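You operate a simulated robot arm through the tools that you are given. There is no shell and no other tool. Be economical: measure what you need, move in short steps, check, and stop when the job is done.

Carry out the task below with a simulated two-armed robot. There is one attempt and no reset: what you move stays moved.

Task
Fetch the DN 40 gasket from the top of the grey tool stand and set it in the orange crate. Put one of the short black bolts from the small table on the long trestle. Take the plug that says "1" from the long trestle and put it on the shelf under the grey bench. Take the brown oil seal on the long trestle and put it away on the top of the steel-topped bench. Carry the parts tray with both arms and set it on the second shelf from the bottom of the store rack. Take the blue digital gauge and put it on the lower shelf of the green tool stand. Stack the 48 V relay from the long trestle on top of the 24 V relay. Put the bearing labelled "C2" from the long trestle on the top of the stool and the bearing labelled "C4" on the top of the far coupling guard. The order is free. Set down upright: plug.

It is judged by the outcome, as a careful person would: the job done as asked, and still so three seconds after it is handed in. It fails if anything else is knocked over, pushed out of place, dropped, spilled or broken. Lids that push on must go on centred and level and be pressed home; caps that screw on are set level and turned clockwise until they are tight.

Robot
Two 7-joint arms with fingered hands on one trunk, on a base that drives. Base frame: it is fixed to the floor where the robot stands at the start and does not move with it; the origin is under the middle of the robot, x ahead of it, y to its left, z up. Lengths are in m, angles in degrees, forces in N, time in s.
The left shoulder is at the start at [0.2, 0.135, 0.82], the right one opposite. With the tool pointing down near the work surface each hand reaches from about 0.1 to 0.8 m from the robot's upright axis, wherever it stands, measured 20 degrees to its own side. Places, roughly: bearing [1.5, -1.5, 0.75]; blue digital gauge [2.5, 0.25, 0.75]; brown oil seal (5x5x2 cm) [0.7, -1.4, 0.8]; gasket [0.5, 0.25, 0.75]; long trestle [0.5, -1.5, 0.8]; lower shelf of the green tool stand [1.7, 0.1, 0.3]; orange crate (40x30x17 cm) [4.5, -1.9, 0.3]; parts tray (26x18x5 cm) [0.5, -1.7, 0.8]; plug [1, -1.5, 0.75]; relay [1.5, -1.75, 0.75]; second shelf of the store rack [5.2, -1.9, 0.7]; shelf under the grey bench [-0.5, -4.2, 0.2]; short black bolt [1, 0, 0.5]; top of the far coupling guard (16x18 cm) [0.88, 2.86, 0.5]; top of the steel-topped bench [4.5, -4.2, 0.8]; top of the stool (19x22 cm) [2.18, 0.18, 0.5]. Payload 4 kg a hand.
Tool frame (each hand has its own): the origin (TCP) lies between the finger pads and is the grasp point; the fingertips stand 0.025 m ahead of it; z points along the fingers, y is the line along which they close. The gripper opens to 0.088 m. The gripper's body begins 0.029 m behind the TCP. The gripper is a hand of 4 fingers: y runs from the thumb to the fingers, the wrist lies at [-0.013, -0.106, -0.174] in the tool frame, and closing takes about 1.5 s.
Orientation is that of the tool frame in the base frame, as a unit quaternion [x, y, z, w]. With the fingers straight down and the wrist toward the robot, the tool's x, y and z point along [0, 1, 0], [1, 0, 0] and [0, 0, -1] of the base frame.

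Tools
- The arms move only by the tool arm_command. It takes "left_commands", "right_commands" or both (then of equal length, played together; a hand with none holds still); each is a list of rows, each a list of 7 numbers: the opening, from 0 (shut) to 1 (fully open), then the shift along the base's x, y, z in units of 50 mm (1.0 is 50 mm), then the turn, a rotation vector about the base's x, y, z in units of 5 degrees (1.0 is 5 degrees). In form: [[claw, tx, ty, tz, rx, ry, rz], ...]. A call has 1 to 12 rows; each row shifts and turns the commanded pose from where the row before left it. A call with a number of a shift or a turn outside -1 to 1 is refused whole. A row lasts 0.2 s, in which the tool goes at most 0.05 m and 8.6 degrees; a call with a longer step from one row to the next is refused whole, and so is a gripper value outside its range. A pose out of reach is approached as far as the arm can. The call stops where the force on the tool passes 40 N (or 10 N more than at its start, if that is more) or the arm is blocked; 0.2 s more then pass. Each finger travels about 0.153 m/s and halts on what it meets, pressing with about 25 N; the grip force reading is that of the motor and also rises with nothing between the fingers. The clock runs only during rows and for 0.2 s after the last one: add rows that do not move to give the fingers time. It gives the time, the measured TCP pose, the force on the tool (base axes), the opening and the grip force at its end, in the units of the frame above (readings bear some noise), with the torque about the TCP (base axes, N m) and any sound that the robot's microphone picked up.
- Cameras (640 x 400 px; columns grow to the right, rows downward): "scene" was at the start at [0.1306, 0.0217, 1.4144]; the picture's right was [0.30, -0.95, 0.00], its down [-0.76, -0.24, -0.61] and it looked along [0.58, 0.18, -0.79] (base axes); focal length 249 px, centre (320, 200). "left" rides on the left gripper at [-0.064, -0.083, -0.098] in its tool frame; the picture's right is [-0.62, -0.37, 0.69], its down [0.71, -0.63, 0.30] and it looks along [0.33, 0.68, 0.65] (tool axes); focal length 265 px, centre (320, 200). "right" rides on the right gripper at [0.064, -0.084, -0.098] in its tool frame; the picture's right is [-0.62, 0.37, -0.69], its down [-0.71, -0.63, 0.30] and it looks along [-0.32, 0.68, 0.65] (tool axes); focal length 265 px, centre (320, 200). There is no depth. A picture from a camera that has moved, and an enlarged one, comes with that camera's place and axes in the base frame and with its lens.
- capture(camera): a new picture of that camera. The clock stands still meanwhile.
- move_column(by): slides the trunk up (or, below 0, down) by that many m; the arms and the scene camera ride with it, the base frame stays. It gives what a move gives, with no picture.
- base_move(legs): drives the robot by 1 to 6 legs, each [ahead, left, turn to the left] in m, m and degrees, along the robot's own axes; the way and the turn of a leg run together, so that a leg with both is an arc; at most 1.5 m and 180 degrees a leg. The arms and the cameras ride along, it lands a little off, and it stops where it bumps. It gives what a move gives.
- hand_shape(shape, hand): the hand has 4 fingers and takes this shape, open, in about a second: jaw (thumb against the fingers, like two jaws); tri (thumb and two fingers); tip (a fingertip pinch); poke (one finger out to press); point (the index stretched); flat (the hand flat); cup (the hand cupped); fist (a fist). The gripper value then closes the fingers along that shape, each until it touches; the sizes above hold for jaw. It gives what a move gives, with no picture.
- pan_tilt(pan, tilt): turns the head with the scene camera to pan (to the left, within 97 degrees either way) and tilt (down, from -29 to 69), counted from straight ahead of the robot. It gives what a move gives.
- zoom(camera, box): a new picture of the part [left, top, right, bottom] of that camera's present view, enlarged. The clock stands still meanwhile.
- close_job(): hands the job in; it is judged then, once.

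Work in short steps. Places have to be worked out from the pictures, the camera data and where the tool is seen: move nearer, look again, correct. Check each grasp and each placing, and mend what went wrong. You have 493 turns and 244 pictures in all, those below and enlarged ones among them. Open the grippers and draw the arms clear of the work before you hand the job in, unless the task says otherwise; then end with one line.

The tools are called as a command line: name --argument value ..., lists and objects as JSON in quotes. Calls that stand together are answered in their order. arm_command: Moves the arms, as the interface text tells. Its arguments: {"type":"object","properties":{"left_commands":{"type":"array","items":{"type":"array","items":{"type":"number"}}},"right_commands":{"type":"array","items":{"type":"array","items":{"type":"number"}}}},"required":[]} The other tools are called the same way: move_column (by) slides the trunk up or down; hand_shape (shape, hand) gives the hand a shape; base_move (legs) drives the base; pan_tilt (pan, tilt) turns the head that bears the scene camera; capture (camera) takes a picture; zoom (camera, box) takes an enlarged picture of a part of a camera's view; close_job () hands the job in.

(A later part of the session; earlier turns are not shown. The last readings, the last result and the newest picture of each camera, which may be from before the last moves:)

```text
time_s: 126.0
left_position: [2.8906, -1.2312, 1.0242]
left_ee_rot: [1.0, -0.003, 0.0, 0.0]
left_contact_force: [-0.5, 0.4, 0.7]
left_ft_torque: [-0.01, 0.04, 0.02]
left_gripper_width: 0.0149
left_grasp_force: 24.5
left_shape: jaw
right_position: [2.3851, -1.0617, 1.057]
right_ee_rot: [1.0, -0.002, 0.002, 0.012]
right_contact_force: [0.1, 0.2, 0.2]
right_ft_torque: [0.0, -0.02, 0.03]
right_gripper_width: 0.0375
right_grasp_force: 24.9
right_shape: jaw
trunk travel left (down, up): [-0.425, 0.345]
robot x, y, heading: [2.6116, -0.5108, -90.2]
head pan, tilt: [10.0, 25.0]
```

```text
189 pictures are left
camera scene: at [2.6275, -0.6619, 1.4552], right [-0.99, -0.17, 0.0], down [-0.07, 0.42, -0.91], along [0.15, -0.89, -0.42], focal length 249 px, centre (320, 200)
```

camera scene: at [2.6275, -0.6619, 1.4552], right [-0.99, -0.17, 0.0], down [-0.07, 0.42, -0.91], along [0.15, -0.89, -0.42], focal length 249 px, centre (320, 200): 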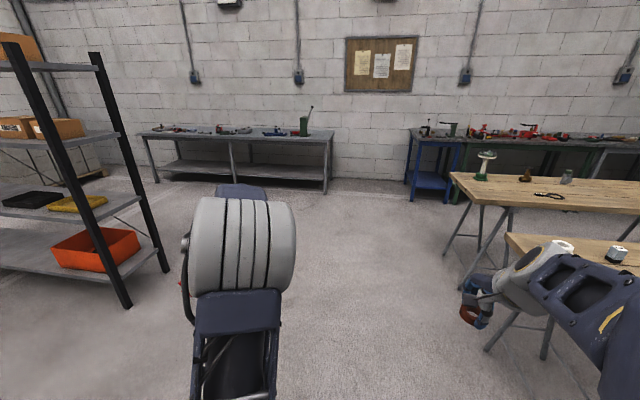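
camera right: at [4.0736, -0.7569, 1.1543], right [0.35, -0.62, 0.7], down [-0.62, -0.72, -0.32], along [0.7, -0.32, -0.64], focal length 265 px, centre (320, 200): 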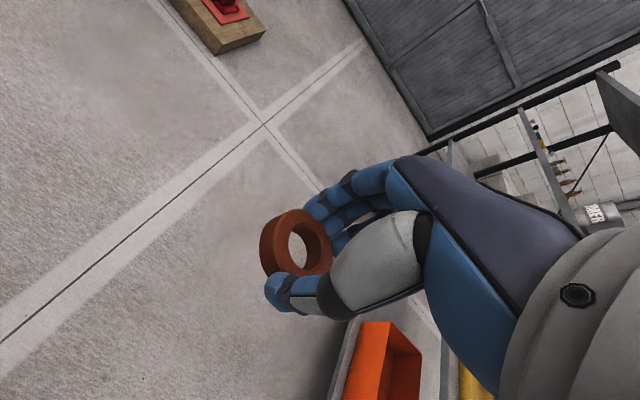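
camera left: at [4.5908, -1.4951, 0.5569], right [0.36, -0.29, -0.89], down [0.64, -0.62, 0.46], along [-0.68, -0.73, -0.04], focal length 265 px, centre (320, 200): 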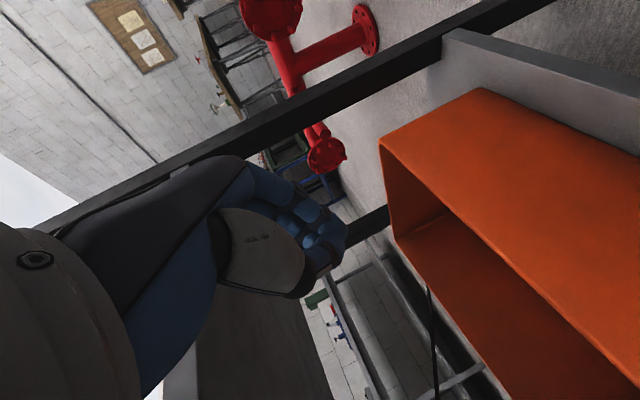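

base_move --legs '[[1.2, 0, 0], [1.2, 0, 0], [0, 1.3, 0]]'

pan_tilt --pan 0 --tilt 30

capture --camera "scene"

```text
time_s: 143.8
left_position: [4.1355, -3.6577, 1.0251]
left_ee_rot: [1.0, -0.015, 0.0, 0.0]
left_contact_force: [0.6, -0.2, 0.9]
left_ft_torque: [-0.01, 0.0, 0.01]
left_gripper_width: 0.0149
left_grasp_force: 25.1
left_shape: jaw
right_position: [3.6364, -3.4748, 1.0573]
right_ee_rot: [1.0, -0.017, 0.001, 0.012]
right_contact_force: [-0.2, 0.5, -0.8]
right_ft_torque: [0.0, -0.05, -0.04]
right_gripper_width: 0.0375
right_grasp_force: 25.3
right_shape: jaw
trunk travel left (down, up): [-0.425, 0.345]
robot x, y, heading: [3.8801, -2.9298, -91.9]
head pan, tilt: [10.0, 25.0]
```

```text
time_s: 144.6
left_position: [4.1354, -3.6564, 1.0248]
left_ee_rot: [1.0, -0.015, 0.0, 0.0]
left_contact_force: [0.3, -0.6, 0.1]
left_ft_torque: [0.06, -0.01, 0.0]
left_gripper_width: 0.015
left_grasp_force: 24.9
left_shape: jaw
right_position: [3.6362, -3.475, 1.0579]
right_ee_rot: [1.0, -0.017, 0.0, 0.011]
right_contact_force: [0.2, 0.7, -0.3]
right_ft_torque: [0.0, 0.02, -0.03]
right_gripper_width: 0.0375
right_grasp_force: 25.1
right_shape: jaw
trunk travel left (down, up): [-0.425, 0.345]
robot x, y, heading: [3.8789, -2.9279, -91.8]
head pan, tilt: [0.0, 30.0]
```

```text
188 pictures are left
camera scene: at [3.8722, -3.0805, 1.4473], right [-1.0, 0.03, 0.0], down [0.01, 0.5, -0.87], along [-0.03, -0.87, -0.5], focal length 249 px, centre (320, 200)
```

scene: 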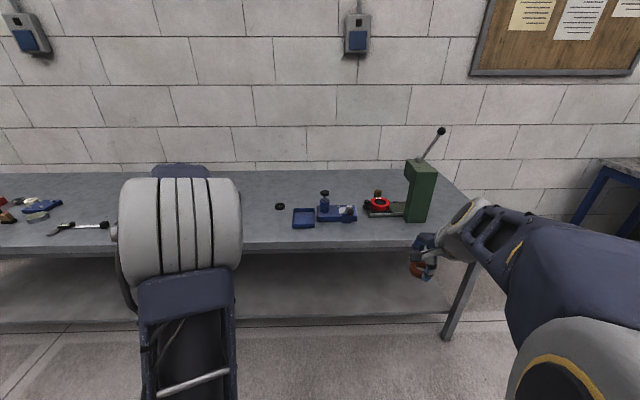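

The bench front is free. I shift left and closer, then look with the right-hand camera.

base_move --legs '[[0, 0.35, 1.5], [0.25, 0, 0]]'

capture --camera "right"

capture --camera "scene"

```text
time_s: 148.3
left_position: [4.5101, -3.9087, 1.0245]
left_ee_rot: [1.0, -0.001, 0.001, 0.0]
left_contact_force: [-0.9, -0.4, 1.0]
left_ft_torque: [-0.01, 0.04, 0.02]
left_gripper_width: 0.0152
left_grasp_force: 24.8
left_shape: jaw
right_position: [4.0056, -3.7431, 1.0581]
right_ee_rot: [1.0, 0.0, 0.001, 0.012]
right_contact_force: [-0.4, -0.2, 0.1]
right_ft_torque: [-0.03, -0.01, 0.01]
right_gripper_width: 0.0376
right_grasp_force: 24.7
right_shape: jaw
trunk travel left (down, up): [-0.425, 0.345]
robot x, y, heading: [4.2327, -3.1869, -89.9]
head pan, tilt: [0.0, 30.0]
```

```text
187 pictures are left
camera right: at [4.0708, -3.6582, 1.1539], right [-0.62, -0.35, 0.7], down [-0.71, 0.62, -0.32], along [-0.32, -0.7, -0.64], focal length 265 px, centre (320, 200)
```

right: 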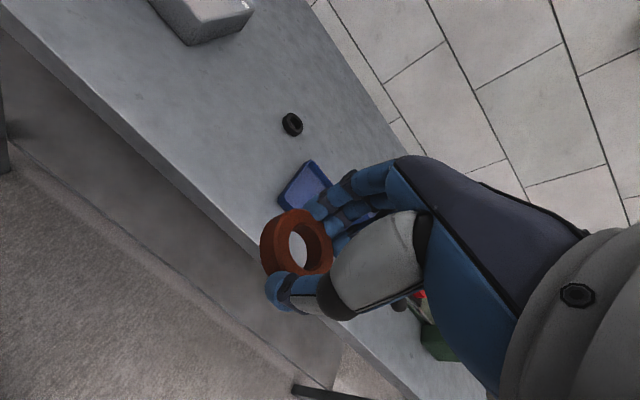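

```text
186 pictures are left
camera scene: at [4.23, -3.3419, 1.4473], right [-1.0, 0.0, 0.0], down [0.0, 0.5, -0.87], along [0.0, -0.87, -0.5], focal length 249 px, centre (320, 200)
```

scene: 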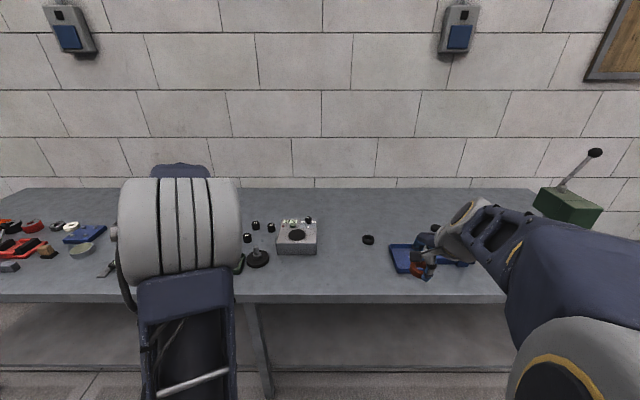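

base_move --legs '[[0.12, 0, 0]]'

arm_command --right_commands '[[0, 0.6, -0.6, 0, 0, 0, 0], [0, 0.6, -0.6, 0, 0, 0, 0], [0, 0.6, -0.6, 0, 0, 0, 0], [0, 0.6, -0.6, 0, 0, 0, 0], [0, 0.6, -0.6, 0, 0, 0, 0], [0, 0, 0, -0.9, 0, 0, 0], [0, 0, 0, -0.9, 0, 0, 0]]'

capture --camera "right"

capture --camera "scene"

```text
time_s: 149.5
left_position: [4.5121, -4.0272, 1.0251]
left_ee_rot: [1.0, 0.0, 0.0, -0.001]
left_contact_force: [0.2, -0.1, 0.1]
left_ft_torque: [-0.02, 0.04, 0.0]
left_gripper_width: 0.0148
left_grasp_force: 25.1
left_shape: jaw
right_position: [4.0077, -3.862, 1.0571]
right_ee_rot: [1.0, 0.0, 0.001, 0.011]
right_contact_force: [0.2, 0.4, -0.5]
right_ft_torque: [-0.02, -0.02, -0.02]
right_gripper_width: 0.0376
right_grasp_force: 25.0
right_shape: jaw
trunk travel left (down, up): [-0.425, 0.345]
robot x, y, heading: [4.2317, -3.3067, -89.8]
head pan, tilt: [0.0, 30.0]
```

```text
time_s: 151.1
left_position: [4.5126, -4.0268, 1.0255]
left_ee_rot: [1.0, 0.001, 0.0, 0.0]
left_contact_force: [-0.9, -0.1, -0.4]
left_ft_torque: [-0.01, 0.0, 0.01]
left_gripper_width: 0.015
left_grasp_force: 24.9
left_shape: jaw
right_position: [4.1573, -4.0122, 0.9671]
right_ee_rot: [1.0, 0.001, 0.002, 0.012]
right_contact_force: [-1.3, -0.8, -0.2]
right_ft_torque: [0.02, 0.01, 0.0]
right_gripper_width: 0.0377
right_grasp_force: 24.6
right_shape: jaw
trunk travel left (down, up): [-0.425, 0.345]
robot x, y, heading: [4.2326, -3.3071, -89.8]
head pan, tilt: [0.0, 30.0]
```

```text
185 pictures are left
camera right: at [4.2221, -3.9264, 1.0643], right [-0.62, -0.35, 0.7], down [-0.71, 0.62, -0.32], along [-0.32, -0.7, -0.64], focal length 265 px, centre (320, 200)
```

right: 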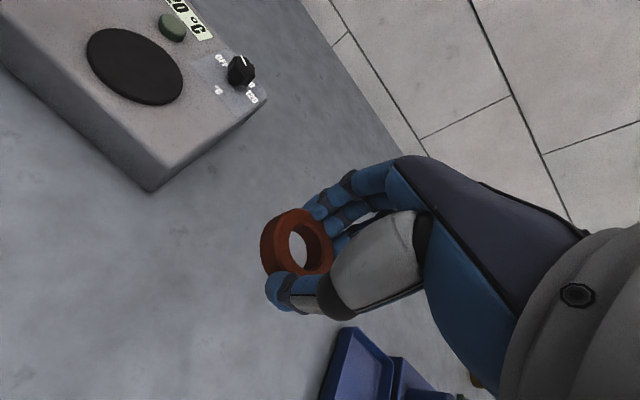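

```text
184 pictures are left
camera scene: at [4.2303, -3.4599, 1.4473], right [-1.0, 0.0, 0.0], down [0.0, 0.5, -0.87], along [0.0, -0.87, -0.5], focal length 249 px, centre (320, 200)
```

scene: 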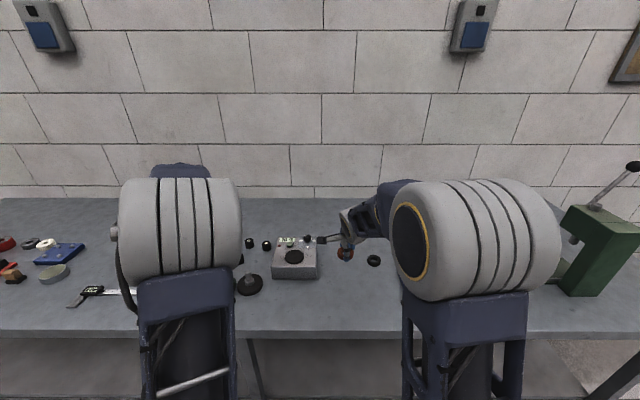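

arm_command --right_commands '[[0, 0, 0, -0.6, 0, 0, 0], [0, 0, 0, -0.6, 0, 0, 0], [0, 0, 0, -0.6, 0, 0, 0], [0, 0, 0, -0.14, 0, 0, 0], [0, 0, 0, -0.14, 0, 0, 0], [0, 0, 0, -0.14, 0, 0, 0], [0, 0, 0, -0.14, 0, 0, 0], [0, 0, 0, -0.14, 0, 0, 0], [0, 0, 0, -0.14, 0, 0, 0]]'

capture --camera "right"

```text
time_s: 153.1
left_position: [4.5112, -4.0274, 1.0242]
left_ee_rot: [1.0, 0.001, 0.0, 0.0]
left_contact_force: [0.4, 0.3, 0.8]
left_ft_torque: [0.0, -0.01, -0.02]
left_gripper_width: 0.0149
left_grasp_force: 24.8
left_shape: jaw
right_position: [4.1577, -4.0114, 0.8359]
right_ee_rot: [1.0, -0.001, 0.001, 0.012]
right_contact_force: [0.0, -0.6, -1.1]
right_ft_torque: [0.01, 0.0, 0.0]
right_gripper_width: 0.0373
right_grasp_force: 24.7
right_shape: jaw
trunk travel left (down, up): [-0.425, 0.345]
robot x, y, heading: [4.2322, -3.3063, -90.1]
head pan, tilt: [0.0, 30.0]
```

```text
183 pictures are left
camera right: at [4.222, -3.9264, 0.932], right [-0.62, -0.35, 0.7], down [-0.71, 0.62, -0.32], along [-0.32, -0.7, -0.64], focal length 265 px, centre (320, 200)
```

right: 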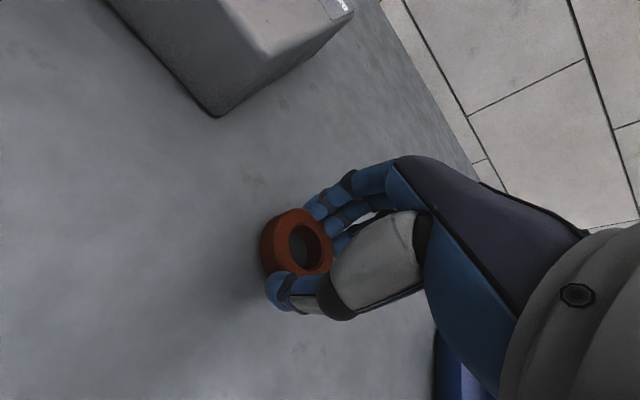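

Very near the surface. I continue down in 4 mm steps until contact.

arm_command --right_commands '[[0, 0, 0, -0.08, 0, 0, 0], [0, 0, 0, -0.08, 0, 0, 0], [0, 0, 0, -0.08, 0, 0, 0], [0, 0, 0, -0.08, 0, 0, 0], [0, 0, 0, -0.08, 0, 0, 0], [0, 0, 0, -0.08, 0, 0, 0], [0, 0, 0, -0.08, 0, 0, 0], [0, 0, 0, -0.08, 0, 0, 0]]'

```text
time_s: 154.1
left_position: [4.5117, -4.0275, 1.0242]
left_ee_rot: [1.0, 0.001, 0.0, 0.0]
left_contact_force: [-0.6, -0.2, 0.0]
left_ft_torque: [-0.04, -0.03, 0.0]
left_gripper_width: 0.0151
left_grasp_force: 24.7
left_shape: jaw
right_position: [4.1584, -4.0155, 0.8282]
right_ee_rot: [1.0, -0.001, 0.003, 0.021]
right_contact_force: [-0.4, 10.1, 25.1]
right_ft_torque: [0.36, 0.01, -0.01]
right_gripper_width: 0.0387
right_grasp_force: 24.7
right_shape: jaw
trunk travel left (down, up): [-0.425, 0.345]
robot x, y, heading: [4.2321, -3.3093, -89.7]
head pan, tilt: [0.0, 30.0]
stopped in row 4 (right hand): the force on the tool passed its limit at 44 N (the readings are from after the stop); the commanded pose is now the measured one
```

Contact. I release, lift and check.

arm_command --right_commands '[[0.7, 0, 0, 0.04, 0, 0, 0], [0.8, 0, 0, 0, 0, 0, 0], [0.8, 0, 0, 0, 0, 0, 0], [0.8, 0, 0, 0.5, 0, 0, 0], [0.8, 0, 0, 0.9, 0, 0, 0], [0.8, 0, 0, 0.9, 0, 0, 0], [0.8, 0, 0, 0.9, 0, 0, 0], [0.8, 0, 0, 0.9, 0, 0, 0]]'

capture --camera "right"

```text
time_s: 155.9
left_position: [4.5122, -4.0271, 1.0241]
left_ee_rot: [1.0, 0.001, 0.0, 0.001]
left_contact_force: [0.3, -0.3, 0.6]
left_ft_torque: [-0.02, -0.03, -0.02]
left_gripper_width: 0.0154
left_grasp_force: 24.9
left_shape: jaw
right_position: [4.156, -4.0158, 1.033]
right_ee_rot: [1.0, -0.001, 0.001, 0.017]
right_contact_force: [0.1, -1.3, -0.5]
right_ft_torque: [-0.02, 0.01, 0.0]
right_gripper_width: 0.0702
right_grasp_force: 0.1
right_shape: jaw
trunk travel left (down, up): [-0.425, 0.345]
robot x, y, heading: [4.2284, -3.3105, -90.0]
head pan, tilt: [0.0, 30.0]
```

```text
182 pictures are left
camera right: at [4.2203, -3.9289, 1.1276], right [-0.62, -0.34, 0.7], down [-0.71, 0.62, -0.33], along [-0.32, -0.71, -0.63], focal length 265 px, centre (320, 200)
```

right: 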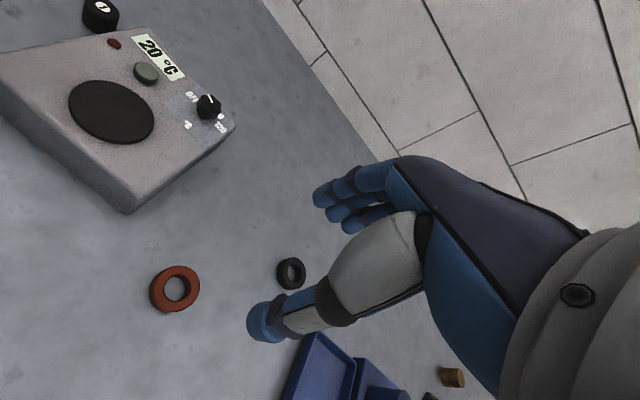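

Seal placed. I return to the trestle, stopping at its x≈1.5 end facing it.

base_move --legs '[[-0.4, 0, 0], [0, -1.45, 0], [0, -0.15, 0], [-1.1, 0, 0], [-1.0, 0, 0]]'

```text
time_s: 176.4
left_position: [2.916, -1.4901, 1.0244]
left_ee_rot: [1.0, -0.014, 0.0, 0.001]
left_contact_force: [0.8, -0.5, -0.1]
left_ft_torque: [-0.03, 0.03, 0.03]
left_gripper_width: 0.0152
left_grasp_force: 24.9
left_shape: jaw
right_position: [2.5607, -1.4699, 1.0317]
right_ee_rot: [1.0, -0.016, 0.002, 0.017]
right_contact_force: [0.1, 0.8, 1.0]
right_ft_torque: [0.02, 0.04, -0.01]
right_gripper_width: 0.0702
right_grasp_force: 0.1
right_shape: jaw
trunk travel left (down, up): [-0.425, 0.345]
robot x, y, heading: [2.6573, -0.7651, -91.7]
head pan, tilt: [0.0, 30.0]
```

base_move --legs '[[0, -1.15, 1.7]]'

pan_tilt --pan 0 --tilt 55

capture --camera "scene"

zoom --camera "scene" --box '[200, 60, 460, 220]'

```text
time_s: 182.2
left_position: [1.8031, -1.4695, 1.0249]
left_ee_rot: [1.0, 0.002, 0.0, -0.001]
left_contact_force: [0.1, -0.9, -0.2]
left_ft_torque: [-0.01, 0.0, 0.01]
left_gripper_width: 0.0152
left_grasp_force: 25.0
left_shape: jaw
right_position: [1.4474, -1.4581, 1.031]
right_ee_rot: [1.0, 0.001, 0.002, 0.018]
right_contact_force: [0.5, -0.9, 0.0]
right_ft_torque: [-0.01, 0.0, -0.01]
right_gripper_width: 0.0702
right_grasp_force: 0.1
right_shape: jaw
trunk travel left (down, up): [-0.425, 0.345]
robot x, y, heading: [1.5157, -0.7509, -89.6]
head pan, tilt: [0.0, 30.0]
```

```text
time_s: 183.1
left_position: [1.8033, -1.4707, 1.0244]
left_ee_rot: [1.0, 0.003, 0.0, 0.0]
left_contact_force: [-1.0, -0.1, 0.1]
left_ft_torque: [0.01, -0.02, -0.02]
left_gripper_width: 0.015
left_grasp_force: 24.5
left_shape: jaw
right_position: [1.4478, -1.4597, 1.0311]
right_ee_rot: [1.0, 0.001, 0.001, 0.017]
right_contact_force: [-1.0, -0.6, 0.3]
right_ft_torque: [-0.04, 0.01, -0.02]
right_gripper_width: 0.0702
right_grasp_force: 0.1
right_shape: jaw
trunk travel left (down, up): [-0.425, 0.345]
robot x, y, heading: [1.5176, -0.7545, -89.6]
head pan, tilt: [0.0, 55.0]
```

```text
181 pictures are left
camera scene: at [1.5189, -0.8856, 1.4113], right [-1.0, -0.01, 0.0], down [0.0, 0.82, -0.57], along [0.0, -0.57, -0.82], focal length 249 px, centre (320, 200)
```

scene: 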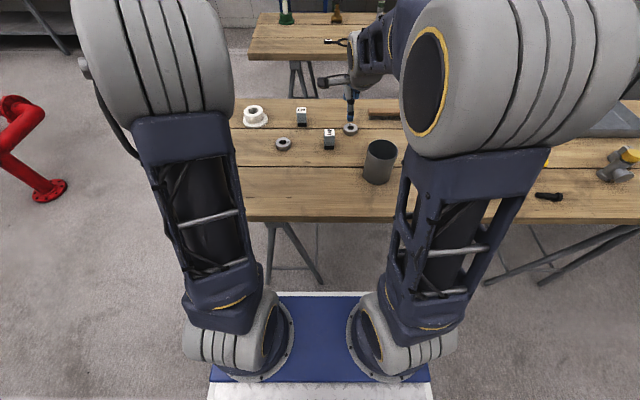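

```text
2.46 times, centred on (330, 140) of scene
camera zoom: at [1.5189, -0.8856, 1.4113], right [-1.0, -0.01, 0.0], down [0.0, 0.82, -0.57], along [0.0, -0.57, -0.82], focal length 614 px, centre (295, 348)
```

zoom: 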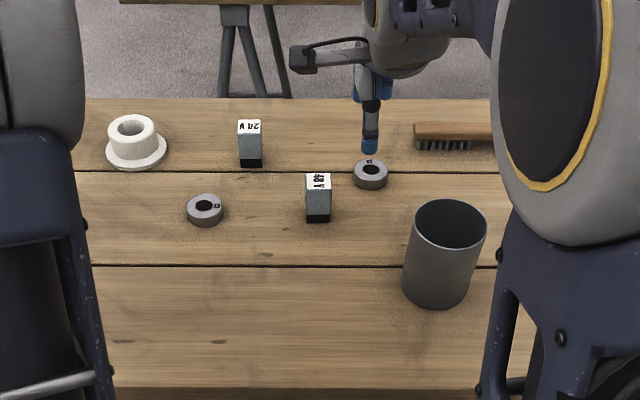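

zoom --camera "scene" --box '[265, 95, 365, 157]'

capture --camera "left"

capture --camera "right"

```text
6.40 times, centred on (315, 126) of scene
camera zoom: at [1.5189, -0.8856, 1.4113], right [-1.0, -0.01, 0.0], down [0.0, 0.82, -0.57], along [0.0, -0.57, -0.82], focal length 1595 px, centre (352, 674)
```

zoom: 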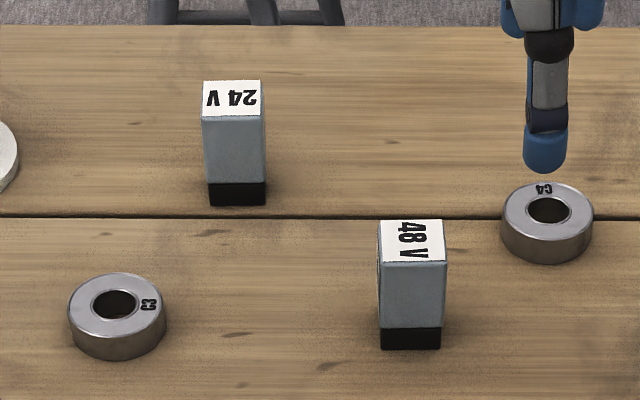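

```text
178 pictures are left
camera left: at [1.7384, -1.3882, 1.122], right [-0.62, 0.36, -0.69], down [0.71, 0.63, -0.3], along [0.33, -0.68, -0.65], focal length 265 px, centre (320, 200)
```

left: 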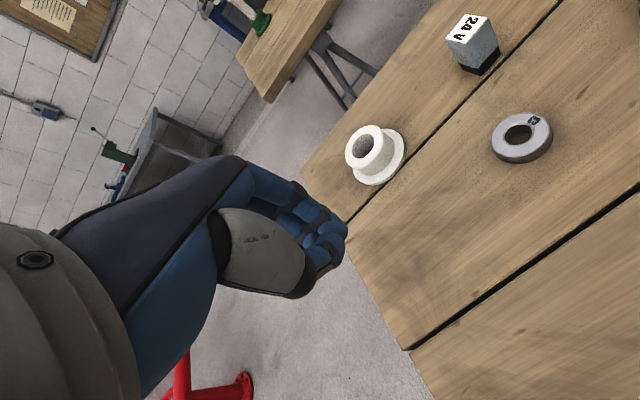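

```text
177 pictures are left
camera right: at [1.5112, -1.3729, 1.1271], right [-0.62, -0.35, 0.7], down [-0.71, 0.62, -0.33], along [-0.32, -0.71, -0.63], focal length 265 px, centre (320, 200)
```

right: 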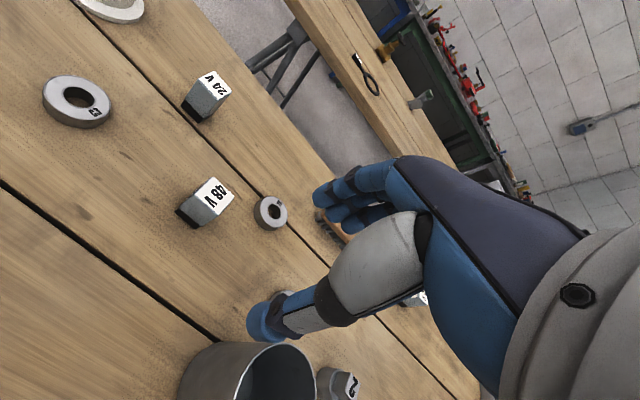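

"24 V" and "48 V" confirmed; C3 and C4 bearings are read too. The 48 V relay centre is about (1.49, −1.538), the 24 V (1.589, −1.66), tops at ~0.861. I bring the right hand above the 48 V relay and level it.

arm_command --right_commands '[[1, 0.42, -0.78, 0, 0.39, 0, 0], [1, 0.42, -0.78, 0, 0, 0, 0], [1, 0, 0, -0.8, 0, 0, 0], [1, 0, 0, -0.8, 0, 0, 0]]'

capture --camera "right"

zoom --camera "scene" --box '[240, 70, 420, 190]'

```text
time_s: 184.1
left_position: [1.8039, -1.4694, 1.0251]
left_ee_rot: [1.0, 0.003, 0.0, 0.0]
left_contact_force: [-0.5, 0.9, 0.0]
left_ft_torque: [0.03, 0.0, 0.01]
left_gripper_width: 0.0151
left_grasp_force: 25.0
left_shape: jaw
right_position: [1.4901, -1.5372, 0.9518]
right_ee_rot: [1.0, 0.002, 0.003, 0.002]
right_contact_force: [-0.1, -0.1, 0.9]
right_ft_torque: [-0.02, -0.01, -0.05]
right_gripper_width: 0.0877
right_grasp_force: 0.1
right_shape: jaw
trunk travel left (down, up): [-0.425, 0.345]
robot x, y, heading: [1.5179, -0.754, -89.7]
head pan, tilt: [0.0, 55.0]
```

```text
176 pictures are left
camera right: at [1.5543, -1.4536, 1.0493], right [-0.62, -0.37, 0.69], down [-0.71, 0.63, -0.31], along [-0.32, -0.69, -0.65], focal length 265 px, centre (320, 200)
```

right: 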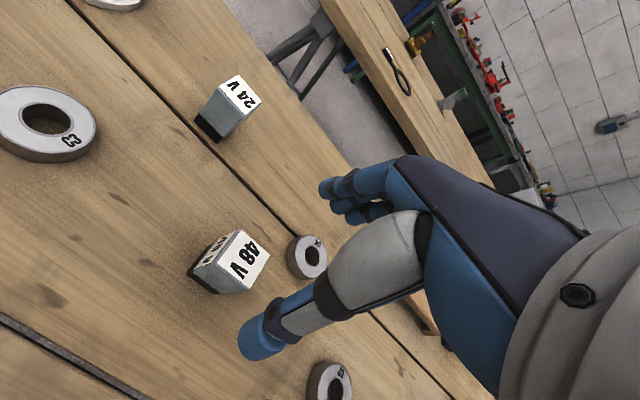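

```text
3.33 times, centred on (330, 130) of scene
camera zoom: at [1.5189, -0.8853, 1.4113], right [-1.0, -0.01, 0.0], down [0.0, 0.82, -0.57], along [0.0, -0.57, -0.82], focal length 831 px, centre (287, 433)
```

zoom: 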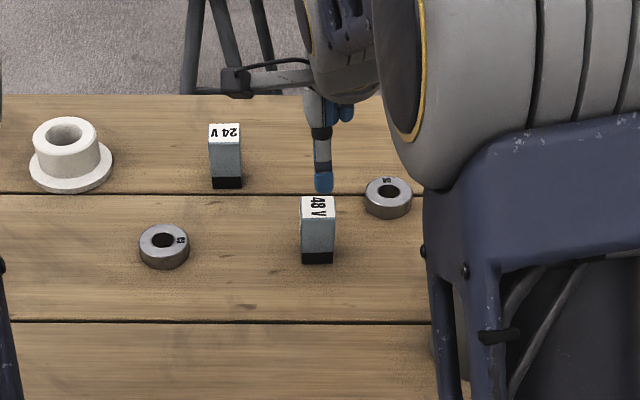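

arm_command --right_commands '[[1, 0.04, -0.1, -0.8, 0, 0, 0], [1, 0, 0, -0.8, 0, 0, 0], [1, 0, 0, -0.48, 0, 0, 0], [0, 0, 0, 0, 0, 0, 0], [0, 0, 0, 0, 0, 0, 0], [0, 0, 0, 0, 0, 0, 0], [0, 0, 0, 0, 0, 0, 0], [0, 0, 0, 0, 0, 0, 0], [0, 0, 0, 0, 0, 0, 0]]'

capture --camera "right"

```text
time_s: 186.1
left_position: [1.8043, -1.4703, 1.0245]
left_ee_rot: [1.0, 0.003, 0.0, 0.0]
left_contact_force: [0.2, -0.2, -0.5]
left_ft_torque: [-0.02, 0.0, 0.02]
left_gripper_width: 0.015
left_grasp_force: 25.2
left_shape: jaw
right_position: [1.4904, -1.5411, 0.8472]
right_ee_rot: [1.0, 0.002, 0.001, 0.001]
right_contact_force: [-0.6, 0.1, 0.8]
right_ft_torque: [-0.01, 0.01, -0.01]
right_gripper_width: 0.03
right_grasp_force: 25.3
right_shape: jaw
trunk travel left (down, up): [-0.425, 0.345]
robot x, y, heading: [1.5208, -0.7492, -89.5]
head pan, tilt: [0.0, 55.0]
```

```text
174 pictures are left
camera right: at [1.5547, -1.4588, 0.9455], right [-0.62, -0.37, 0.69], down [-0.71, 0.63, -0.31], along [-0.32, -0.69, -0.65], focal length 265 px, centre (320, 200)
```

right: 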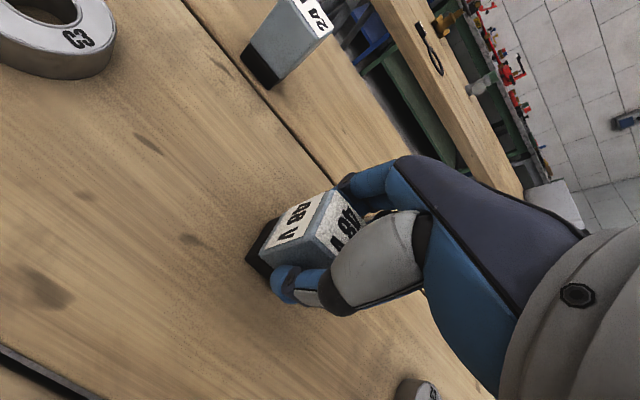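

Relay gripped. I lift it and move over the 24 V relay, then compare the alignment.

arm_command --right_commands '[[0, 0, 0, 0.5, 0, 0, 0], [0, 0, 0, 0.9, 0, 0, 0], [0, 0, 0, 0.8, 0, 0, 0], [0, 0.65, -0.7, 0, 0, 0, 0], [0, 0.65, -0.7, 0, 0, 0, 0], [0, 0.66, -0.7, 0, 0, 0, 0], [0, 0, 0, 0, 0, 0, 0]]'

capture --camera "right"

zoom --camera "scene" --box '[260, 80, 360, 150]'

capture --camera "left"

```text
time_s: 187.7
left_position: [1.8039, -1.47, 1.0238]
left_ee_rot: [1.0, 0.003, 0.0, 0.0]
left_contact_force: [-0.1, 0.5, -0.3]
left_ft_torque: [0.01, 0.04, 0.03]
left_gripper_width: 0.015
left_grasp_force: 25.4
left_shape: jaw
right_position: [1.5906, -1.6493, 0.9569]
right_ee_rot: [1.0, 0.002, 0.001, 0.0]
right_contact_force: [0.2, 0.3, -1.1]
right_ft_torque: [0.01, 0.01, 0.0]
right_gripper_width: 0.0299
right_grasp_force: 25.5
right_shape: jaw
trunk travel left (down, up): [-0.425, 0.345]
robot x, y, heading: [1.5178, -0.753, -89.5]
head pan, tilt: [0.0, 55.0]
```

```text
173 pictures are left
camera right: at [1.6549, -1.5656, 1.0551], right [-0.62, -0.37, 0.69], down [-0.71, 0.63, -0.31], along [-0.32, -0.68, -0.65], focal length 265 px, centre (320, 200)
```

right: 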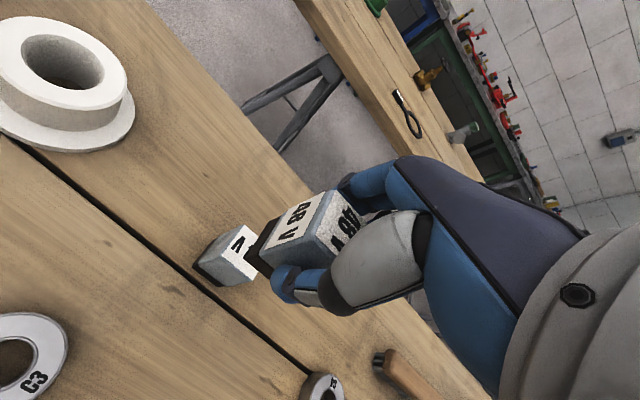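

```text
5.71 times, centred on (310, 115) of scene
camera zoom: at [1.5189, -0.8855, 1.4112], right [-1.0, -0.01, 0.0], down [0.0, 0.82, -0.57], along [0.0, -0.57, -0.82], focal length 1424 px, centre (377, 686)
```

zoom: 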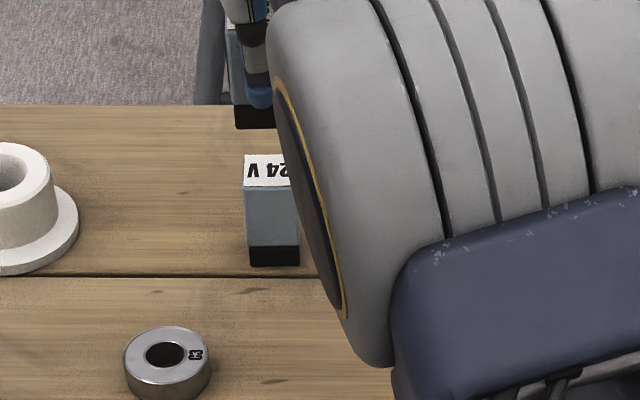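

```text
171 pictures are left
camera left: at [1.7384, -1.3881, 1.122], right [-0.62, 0.36, -0.69], down [0.71, 0.63, -0.3], along [0.33, -0.68, -0.65], focal length 265 px, centre (320, 200)
```

left: 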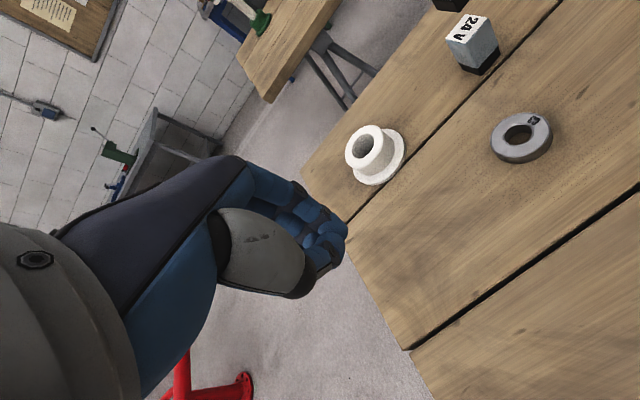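

The x alignment is good; the held relay needs about 10 mm more away from me. I shift and lower to just above.

arm_command --right_commands '[[0, -0.02, -0.21, 0, 0, 0, 0], [0, 0, 0, -0.35, 0, 0, 0], [0, 0, 0, -0.35, 0, 0, 0], [0, 0, 0, 0, 0, 0, 0]]'

zoom --camera "scene" --box '[260, 80, 360, 150]'

capture --camera "right"

```text
time_s: 188.7
left_position: [1.8032, -1.4696, 1.025]
left_ee_rot: [1.0, 0.003, 0.0, -0.001]
left_contact_force: [0.2, -0.8, -0.2]
left_ft_torque: [0.03, 0.02, -0.02]
left_gripper_width: 0.0151
left_grasp_force: 25.1
left_shape: jaw
right_position: [1.5872, -1.6577, 0.9218]
right_ee_rot: [1.0, 0.002, 0.002, 0.001]
right_contact_force: [-0.3, 0.2, -1.5]
right_ft_torque: [0.0, 0.01, 0.01]
right_gripper_width: 0.0296
right_grasp_force: 24.7
right_shape: jaw
trunk travel left (down, up): [-0.425, 0.345]
robot x, y, heading: [1.5203, -0.7537, -89.5]
head pan, tilt: [0.0, 55.0]
```

```text
5.71 times, centred on (310, 115) of scene
camera zoom: at [1.519, -0.8856, 1.4112], right [-1.0, -0.01, 0.0], down [0.0, 0.82, -0.57], along [0.0, -0.57, -0.82], focal length 1424 px, centre (377, 686)
```

zoom: 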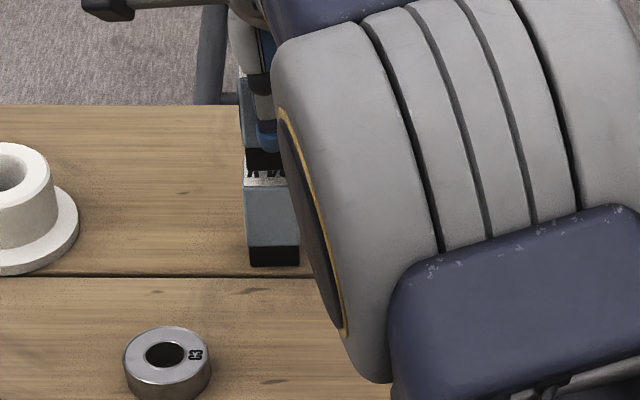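

```text
169 pictures are left
camera right: at [1.6514, -1.5746, 1.0205], right [-0.62, -0.37, 0.69], down [-0.72, 0.63, -0.31], along [-0.32, -0.69, -0.65], focal length 265 px, centre (320, 200)
```

right: 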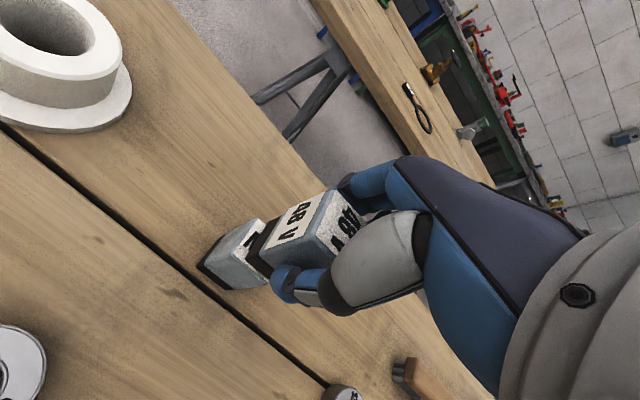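

Well aligned. I lower in 3 mm steps until contact.

arm_command --right_commands '[[0, 0.03, -0.02, -0.06, 0, 0, 0], [0, 0, 0, -0.06, 0, 0, 0], [0, 0, 0, -0.06, 0, 0, 0], [0, 0, 0, -0.04, 0, 0, 0], [0, 0, 0, -0.04, 0, 0, 0], [0, 0, 0, -0.04, 0, 0, 0]]'

capture --camera "right"

zoom --camera "left" --box '[380, 0, 600, 140]'

```text
time_s: 190.1
left_position: [1.803, -1.47, 1.0257]
left_ee_rot: [1.0, 0.003, 0.0, 0.0]
left_contact_force: [0.2, 0.5, -0.3]
left_ft_torque: [0.01, -0.01, 0.01]
left_gripper_width: 0.0149
left_grasp_force: 25.1
left_shape: jaw
right_position: [1.5891, -1.6582, 0.9072]
right_ee_rot: [1.0, 0.001, 0.002, 0.001]
right_contact_force: [-0.3, 0.0, 0.1]
right_ft_torque: [-0.03, -0.01, -0.02]
right_gripper_width: 0.03
right_grasp_force: 24.7
right_shape: jaw
trunk travel left (down, up): [-0.425, 0.345]
robot x, y, heading: [1.5196, -0.7537, -89.8]
head pan, tilt: [0.0, 55.0]
```

```text
168 pictures are left
camera right: at [1.6534, -1.5756, 1.0066], right [-0.62, -0.37, 0.69], down [-0.71, 0.63, -0.31], along [-0.32, -0.69, -0.65], focal length 265 px, centre (320, 200)
```

right: 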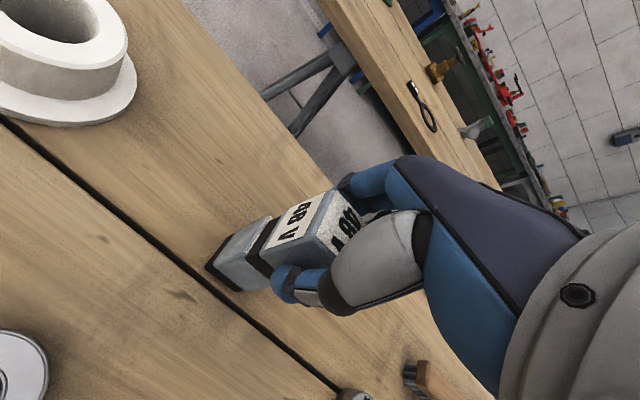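

```text
2.86 times, centred on (490, 70) of left
camera zoom: at [1.7384, -1.3881, 1.1221], right [-0.62, 0.36, -0.69], down [0.71, 0.63, -0.3], along [0.33, -0.68, -0.65], focal length 758 px, centre (-166, 571)
```

zoom: 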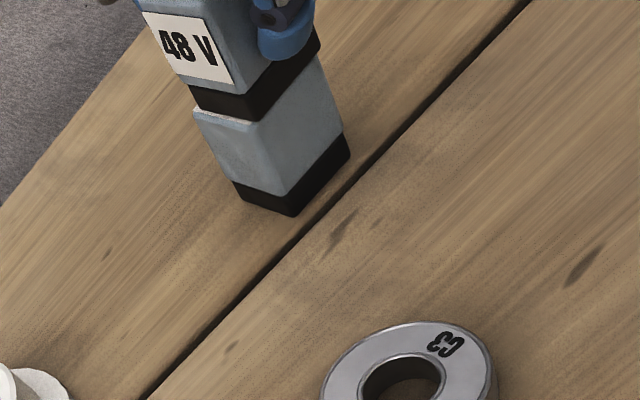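

Almost seated, with good alignment in both views. I continue down in 1.5 mm steps.

arm_command --right_commands '[[0, 0, 0, -0.03, 0, 0, 0], [0, 0, 0, -0.03, 0, 0, 0], [0, 0, 0, -0.03, 0, 0, 0]]'

zoom --camera "left" --box '[380, 0, 600, 140]'

```text
time_s: 190.9
left_position: [1.8024, -1.4692, 1.0252]
left_ee_rot: [1.0, 0.003, 0.001, 0.0]
left_contact_force: [0.4, -0.2, 0.2]
left_ft_torque: [0.0, 0.0, -0.01]
left_gripper_width: 0.0151
left_grasp_force: 25.3
left_shape: jaw
right_position: [1.589, -1.6592, 0.9069]
right_ee_rot: [1.0, 0.001, 0.002, 0.003]
right_contact_force: [-1.9, 2.5, 19.9]
right_ft_torque: [-0.03, 0.04, 0.0]
right_gripper_width: 0.0307
right_grasp_force: 25.2
right_shape: jaw
trunk travel left (down, up): [-0.425, 0.345]
robot x, y, heading: [1.5155, -0.7552, -89.8]
head pan, tilt: [0.0, 55.0]
```

```text
2.86 times, centred on (490, 70) of left
camera zoom: at [1.7384, -1.3876, 1.1226], right [-0.62, 0.36, -0.69], down [0.71, 0.63, -0.3], along [0.33, -0.68, -0.65], focal length 758 px, centre (-166, 571)
```

zoom: 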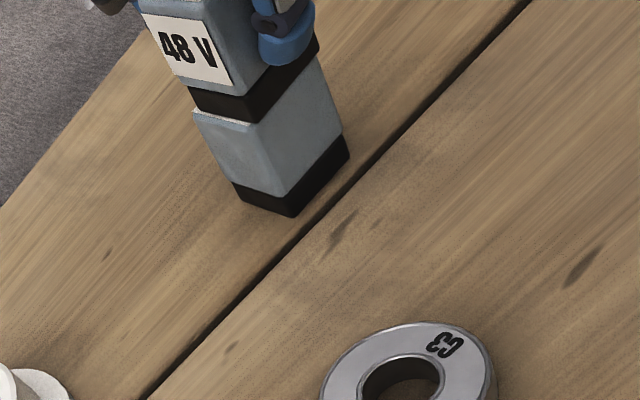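

Seated with 20 N. I relieve the push, open slowly and rise.

arm_command --right_commands '[[0, 0, 0, 0.05, 0, 0, 0], [0.45, 0, 0, 0, 0, 0, 0], [0.8, 0, 0, 0, 0, 0, 0], [0.9, 0, 0, 0, 0, 0, 0], [0.9, 0, 0, 0.5, 0, 0, 0], [0.9, 0, 0, 0.9, 0, 0, 0], [0.9, 0, 0, 0.9, 0, 0, 0]]'

capture --camera "right"

zoom --camera "left" --box '[380, 0, 600, 140]'

```text
time_s: 192.5
left_position: [1.8035, -1.4705, 1.0247]
left_ee_rot: [1.0, 0.003, 0.0, 0.0]
left_contact_force: [0.1, -0.8, 0.1]
left_ft_torque: [-0.03, 0.05, -0.01]
left_gripper_width: 0.015
left_grasp_force: 25.4
left_shape: jaw
right_position: [1.5878, -1.66, 1.0217]
right_ee_rot: [1.0, 0.001, 0.002, 0.0]
right_contact_force: [0.2, -0.3, -0.9]
right_ft_torque: [0.02, 0.01, -0.01]
right_gripper_width: 0.0791
right_grasp_force: 0.0
right_shape: jaw
trunk travel left (down, up): [-0.425, 0.345]
robot x, y, heading: [1.5151, -0.7555, -89.6]
head pan, tilt: [0.0, 55.0]
```

```text
165 pictures are left
camera right: at [1.6528, -1.5763, 1.1202], right [-0.62, -0.37, 0.69], down [-0.71, 0.63, -0.31], along [-0.32, -0.68, -0.65], focal length 265 px, centre (320, 200)
```

right: 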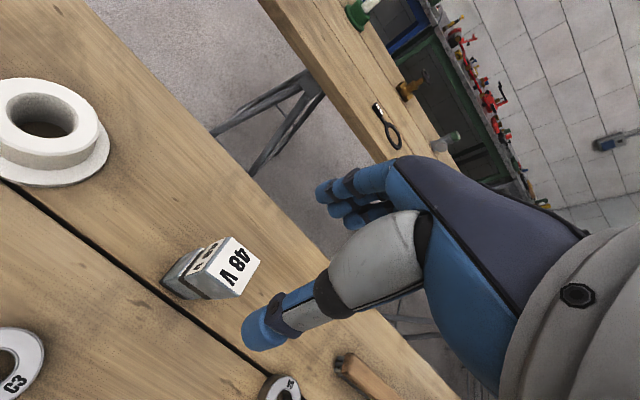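

```text
2.86 times, centred on (490, 70) of left
camera zoom: at [1.7385, -1.3883, 1.1219], right [-0.62, 0.36, -0.69], down [0.71, 0.63, -0.3], along [0.33, -0.68, -0.65], focal length 758 px, centre (-166, 571)
```

zoom: 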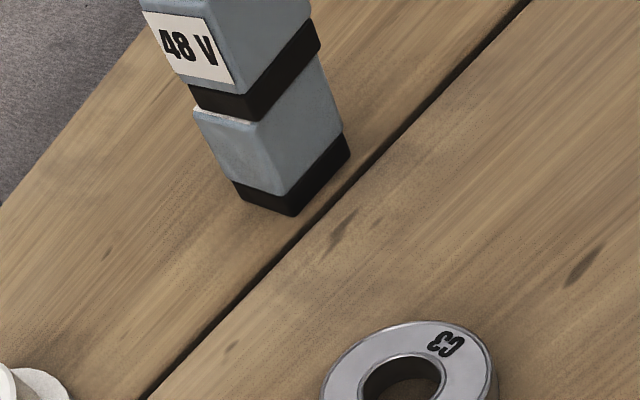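

Stack stands. Next the bearings C4 (≈1.413, −1.62) and C2 (≈1.32, −1.527). I strafe right and look.

base_move --legs '[[0, -0.25, 0]]'

arm_command --left_commands '[[0.5, 0, 0, 0, 0, 0, 0], [1, 0, 0, 0, 0, 0, 0], [1, 0, 0, 0, 0, 0, 0], [1, 0, 0, 0, 0, 0, 0]]' --right_commands '[[1, -0.3, 0.9, 0, 0, 0, 0], [1, -0.3, 0.9, 0, 0, 0, 0], [1, 0, 0.6, 0, 0, 0, 0], [1, 0, 0, 0, 0, 0, 0]]'

capture --camera "left"

capture --camera "right"

capture --camera "scene"

```text
time_s: 194.3
left_position: [1.5602, -1.4707, 1.0247]
left_ee_rot: [1.0, 0.005, 0.0, 0.0]
left_contact_force: [0.3, -0.4, -0.6]
left_ft_torque: [-0.04, -0.02, 0.01]
left_gripper_width: 0.0154
left_grasp_force: 24.4
left_shape: jaw
right_position: [1.3458, -1.6597, 1.0213]
right_ee_rot: [1.0, 0.004, 0.001, 0.0]
right_contact_force: [-0.9, -0.6, -0.2]
right_ft_torque: [0.03, -0.01, 0.02]
right_gripper_width: 0.079
right_grasp_force: 0.0
right_shape: jaw
trunk travel left (down, up): [-0.425, 0.345]
robot x, y, heading: [1.2736, -0.7537, -89.3]
head pan, tilt: [0.0, 55.0]
```

```text
time_s: 195.3
left_position: [1.5593, -1.4706, 1.0249]
left_ee_rot: [1.0, 0.006, -0.001, 0.0]
left_contact_force: [0.1, 0.3, -0.7]
left_ft_torque: [0.06, 0.03, 0.01]
left_gripper_width: 0.0881
left_grasp_force: 0.1
left_shape: jaw
right_position: [1.3178, -1.5421, 1.0205]
right_ee_rot: [1.0, 0.003, 0.001, 0.001]
right_contact_force: [-0.9, 0.1, 0.4]
right_ft_torque: [0.0, 0.0, -0.01]
right_gripper_width: 0.0874
right_grasp_force: 0.2
right_shape: jaw
trunk travel left (down, up): [-0.425, 0.345]
robot x, y, heading: [1.2697, -0.7532, -89.3]
head pan, tilt: [0.0, 55.0]
```

```text
163 pictures are left
camera left: at [1.4944, -1.3893, 1.122], right [-0.62, 0.36, -0.69], down [0.71, 0.64, -0.3], along [0.33, -0.68, -0.65], focal length 265 px, centre (320, 200)
```

left: 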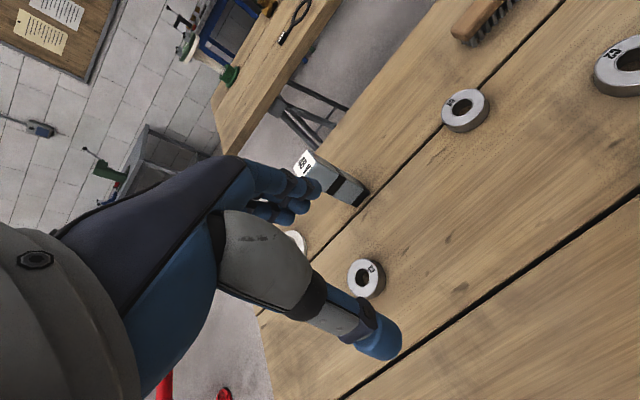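

```text
162 pictures are left
camera right: at [1.3813, -1.4586, 1.1194], right [-0.62, -0.37, 0.69], down [-0.72, 0.62, -0.31], along [-0.32, -0.69, -0.65], focal length 265 px, centre (320, 200)
```

right: 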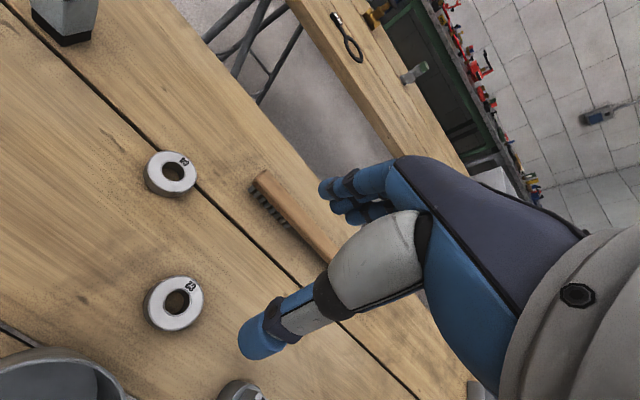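

```text
161 pictures are left
camera scene: at [1.2725, -0.8877, 1.4112], right [-1.0, -0.01, 0.0], down [-0.01, 0.82, -0.57], along [0.01, -0.57, -0.82], focal length 249 px, centre (320, 200)
```

scene: 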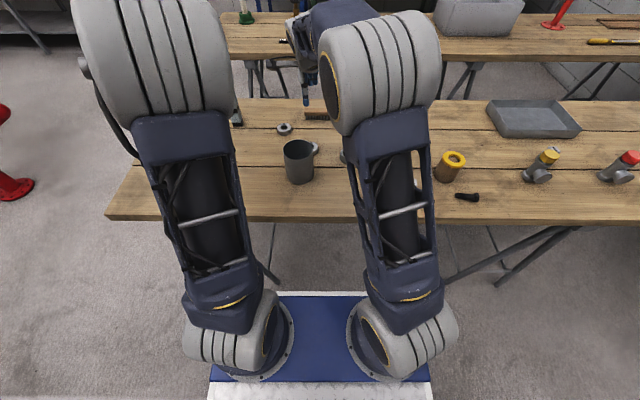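

zoom --camera "right" --box '[120, 130, 260, 350]'

```text
1.82 times, centred on (190, 240) of right
camera zoom: at [1.3813, -1.4586, 1.1194], right [-0.62, -0.37, 0.69], down [-0.72, 0.62, -0.31], along [-0.32, -0.69, -0.65], focal length 483 px, centre (556, 127)
```

zoom: 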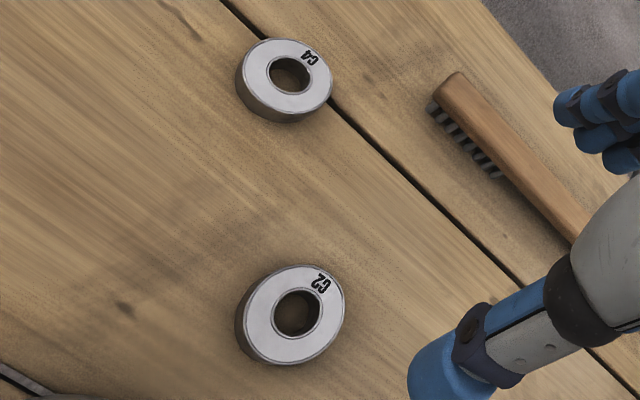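

Labels confirmed. The steel cup stands close in front of C2, so I yaw the right hand 45° so its palm stays clear of it.

arm_command --right_commands '[[1, 0, 0.2, -0.2, 0, 0, 1], [1, 0, 0.1, -0.2, 0, 0, 1], [1, 0, 0.08, -0.2, 0, 0, 1], [1, -0.08, 0, -0.2, 0, 0, 1], [1, 0, 0, -0.2, 0, 0, 1], [1, 0, 0, -0.2, 0, 0, 1], [1, 0, 0, -0.2, 0, 0, 1], [1, 0, 0, -0.2, 0, 0, 1], [1, 0, 0, -0.2, 0, 0, 1]]'

capture --camera "right"

```text
time_s: 197.3
left_position: [1.5599, -1.4713, 1.0256]
left_ee_rot: [1.0, 0.006, 0.001, 0.0]
left_contact_force: [0.7, -0.2, 0.0]
left_ft_torque: [0.0, -0.01, 0.02]
left_gripper_width: 0.088
left_grasp_force: 0.1
left_shape: jaw
right_position: [1.3118, -1.5234, 0.9324]
right_ee_rot: [0.923, 0.386, 0.004, 0.0]
right_contact_force: [0.3, -0.7, 0.3]
right_ft_torque: [0.0, 0.0, 0.02]
right_gripper_width: 0.0877
right_grasp_force: 0.1
right_shape: jaw
trunk travel left (down, up): [-0.425, 0.345]
robot x, y, heading: [1.2715, -0.7583, -89.4]
head pan, tilt: [0.0, 55.0]
```

```text
159 pictures are left
camera right: at [1.297, -1.4191, 1.0307], right [-0.17, -0.7, 0.69], down [-0.95, -0.07, -0.31], along [0.26, -0.71, -0.65], focal length 265 px, centre (320, 200)
```

right: 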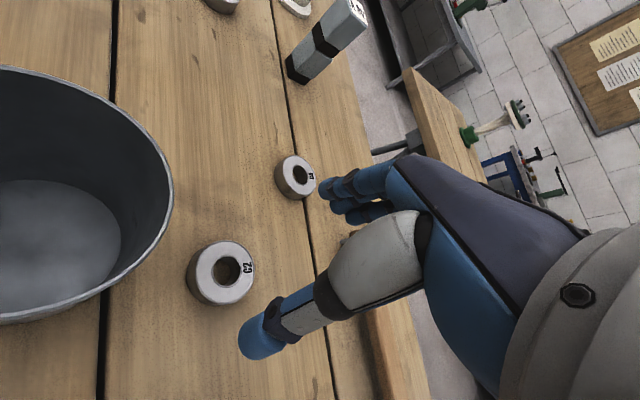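

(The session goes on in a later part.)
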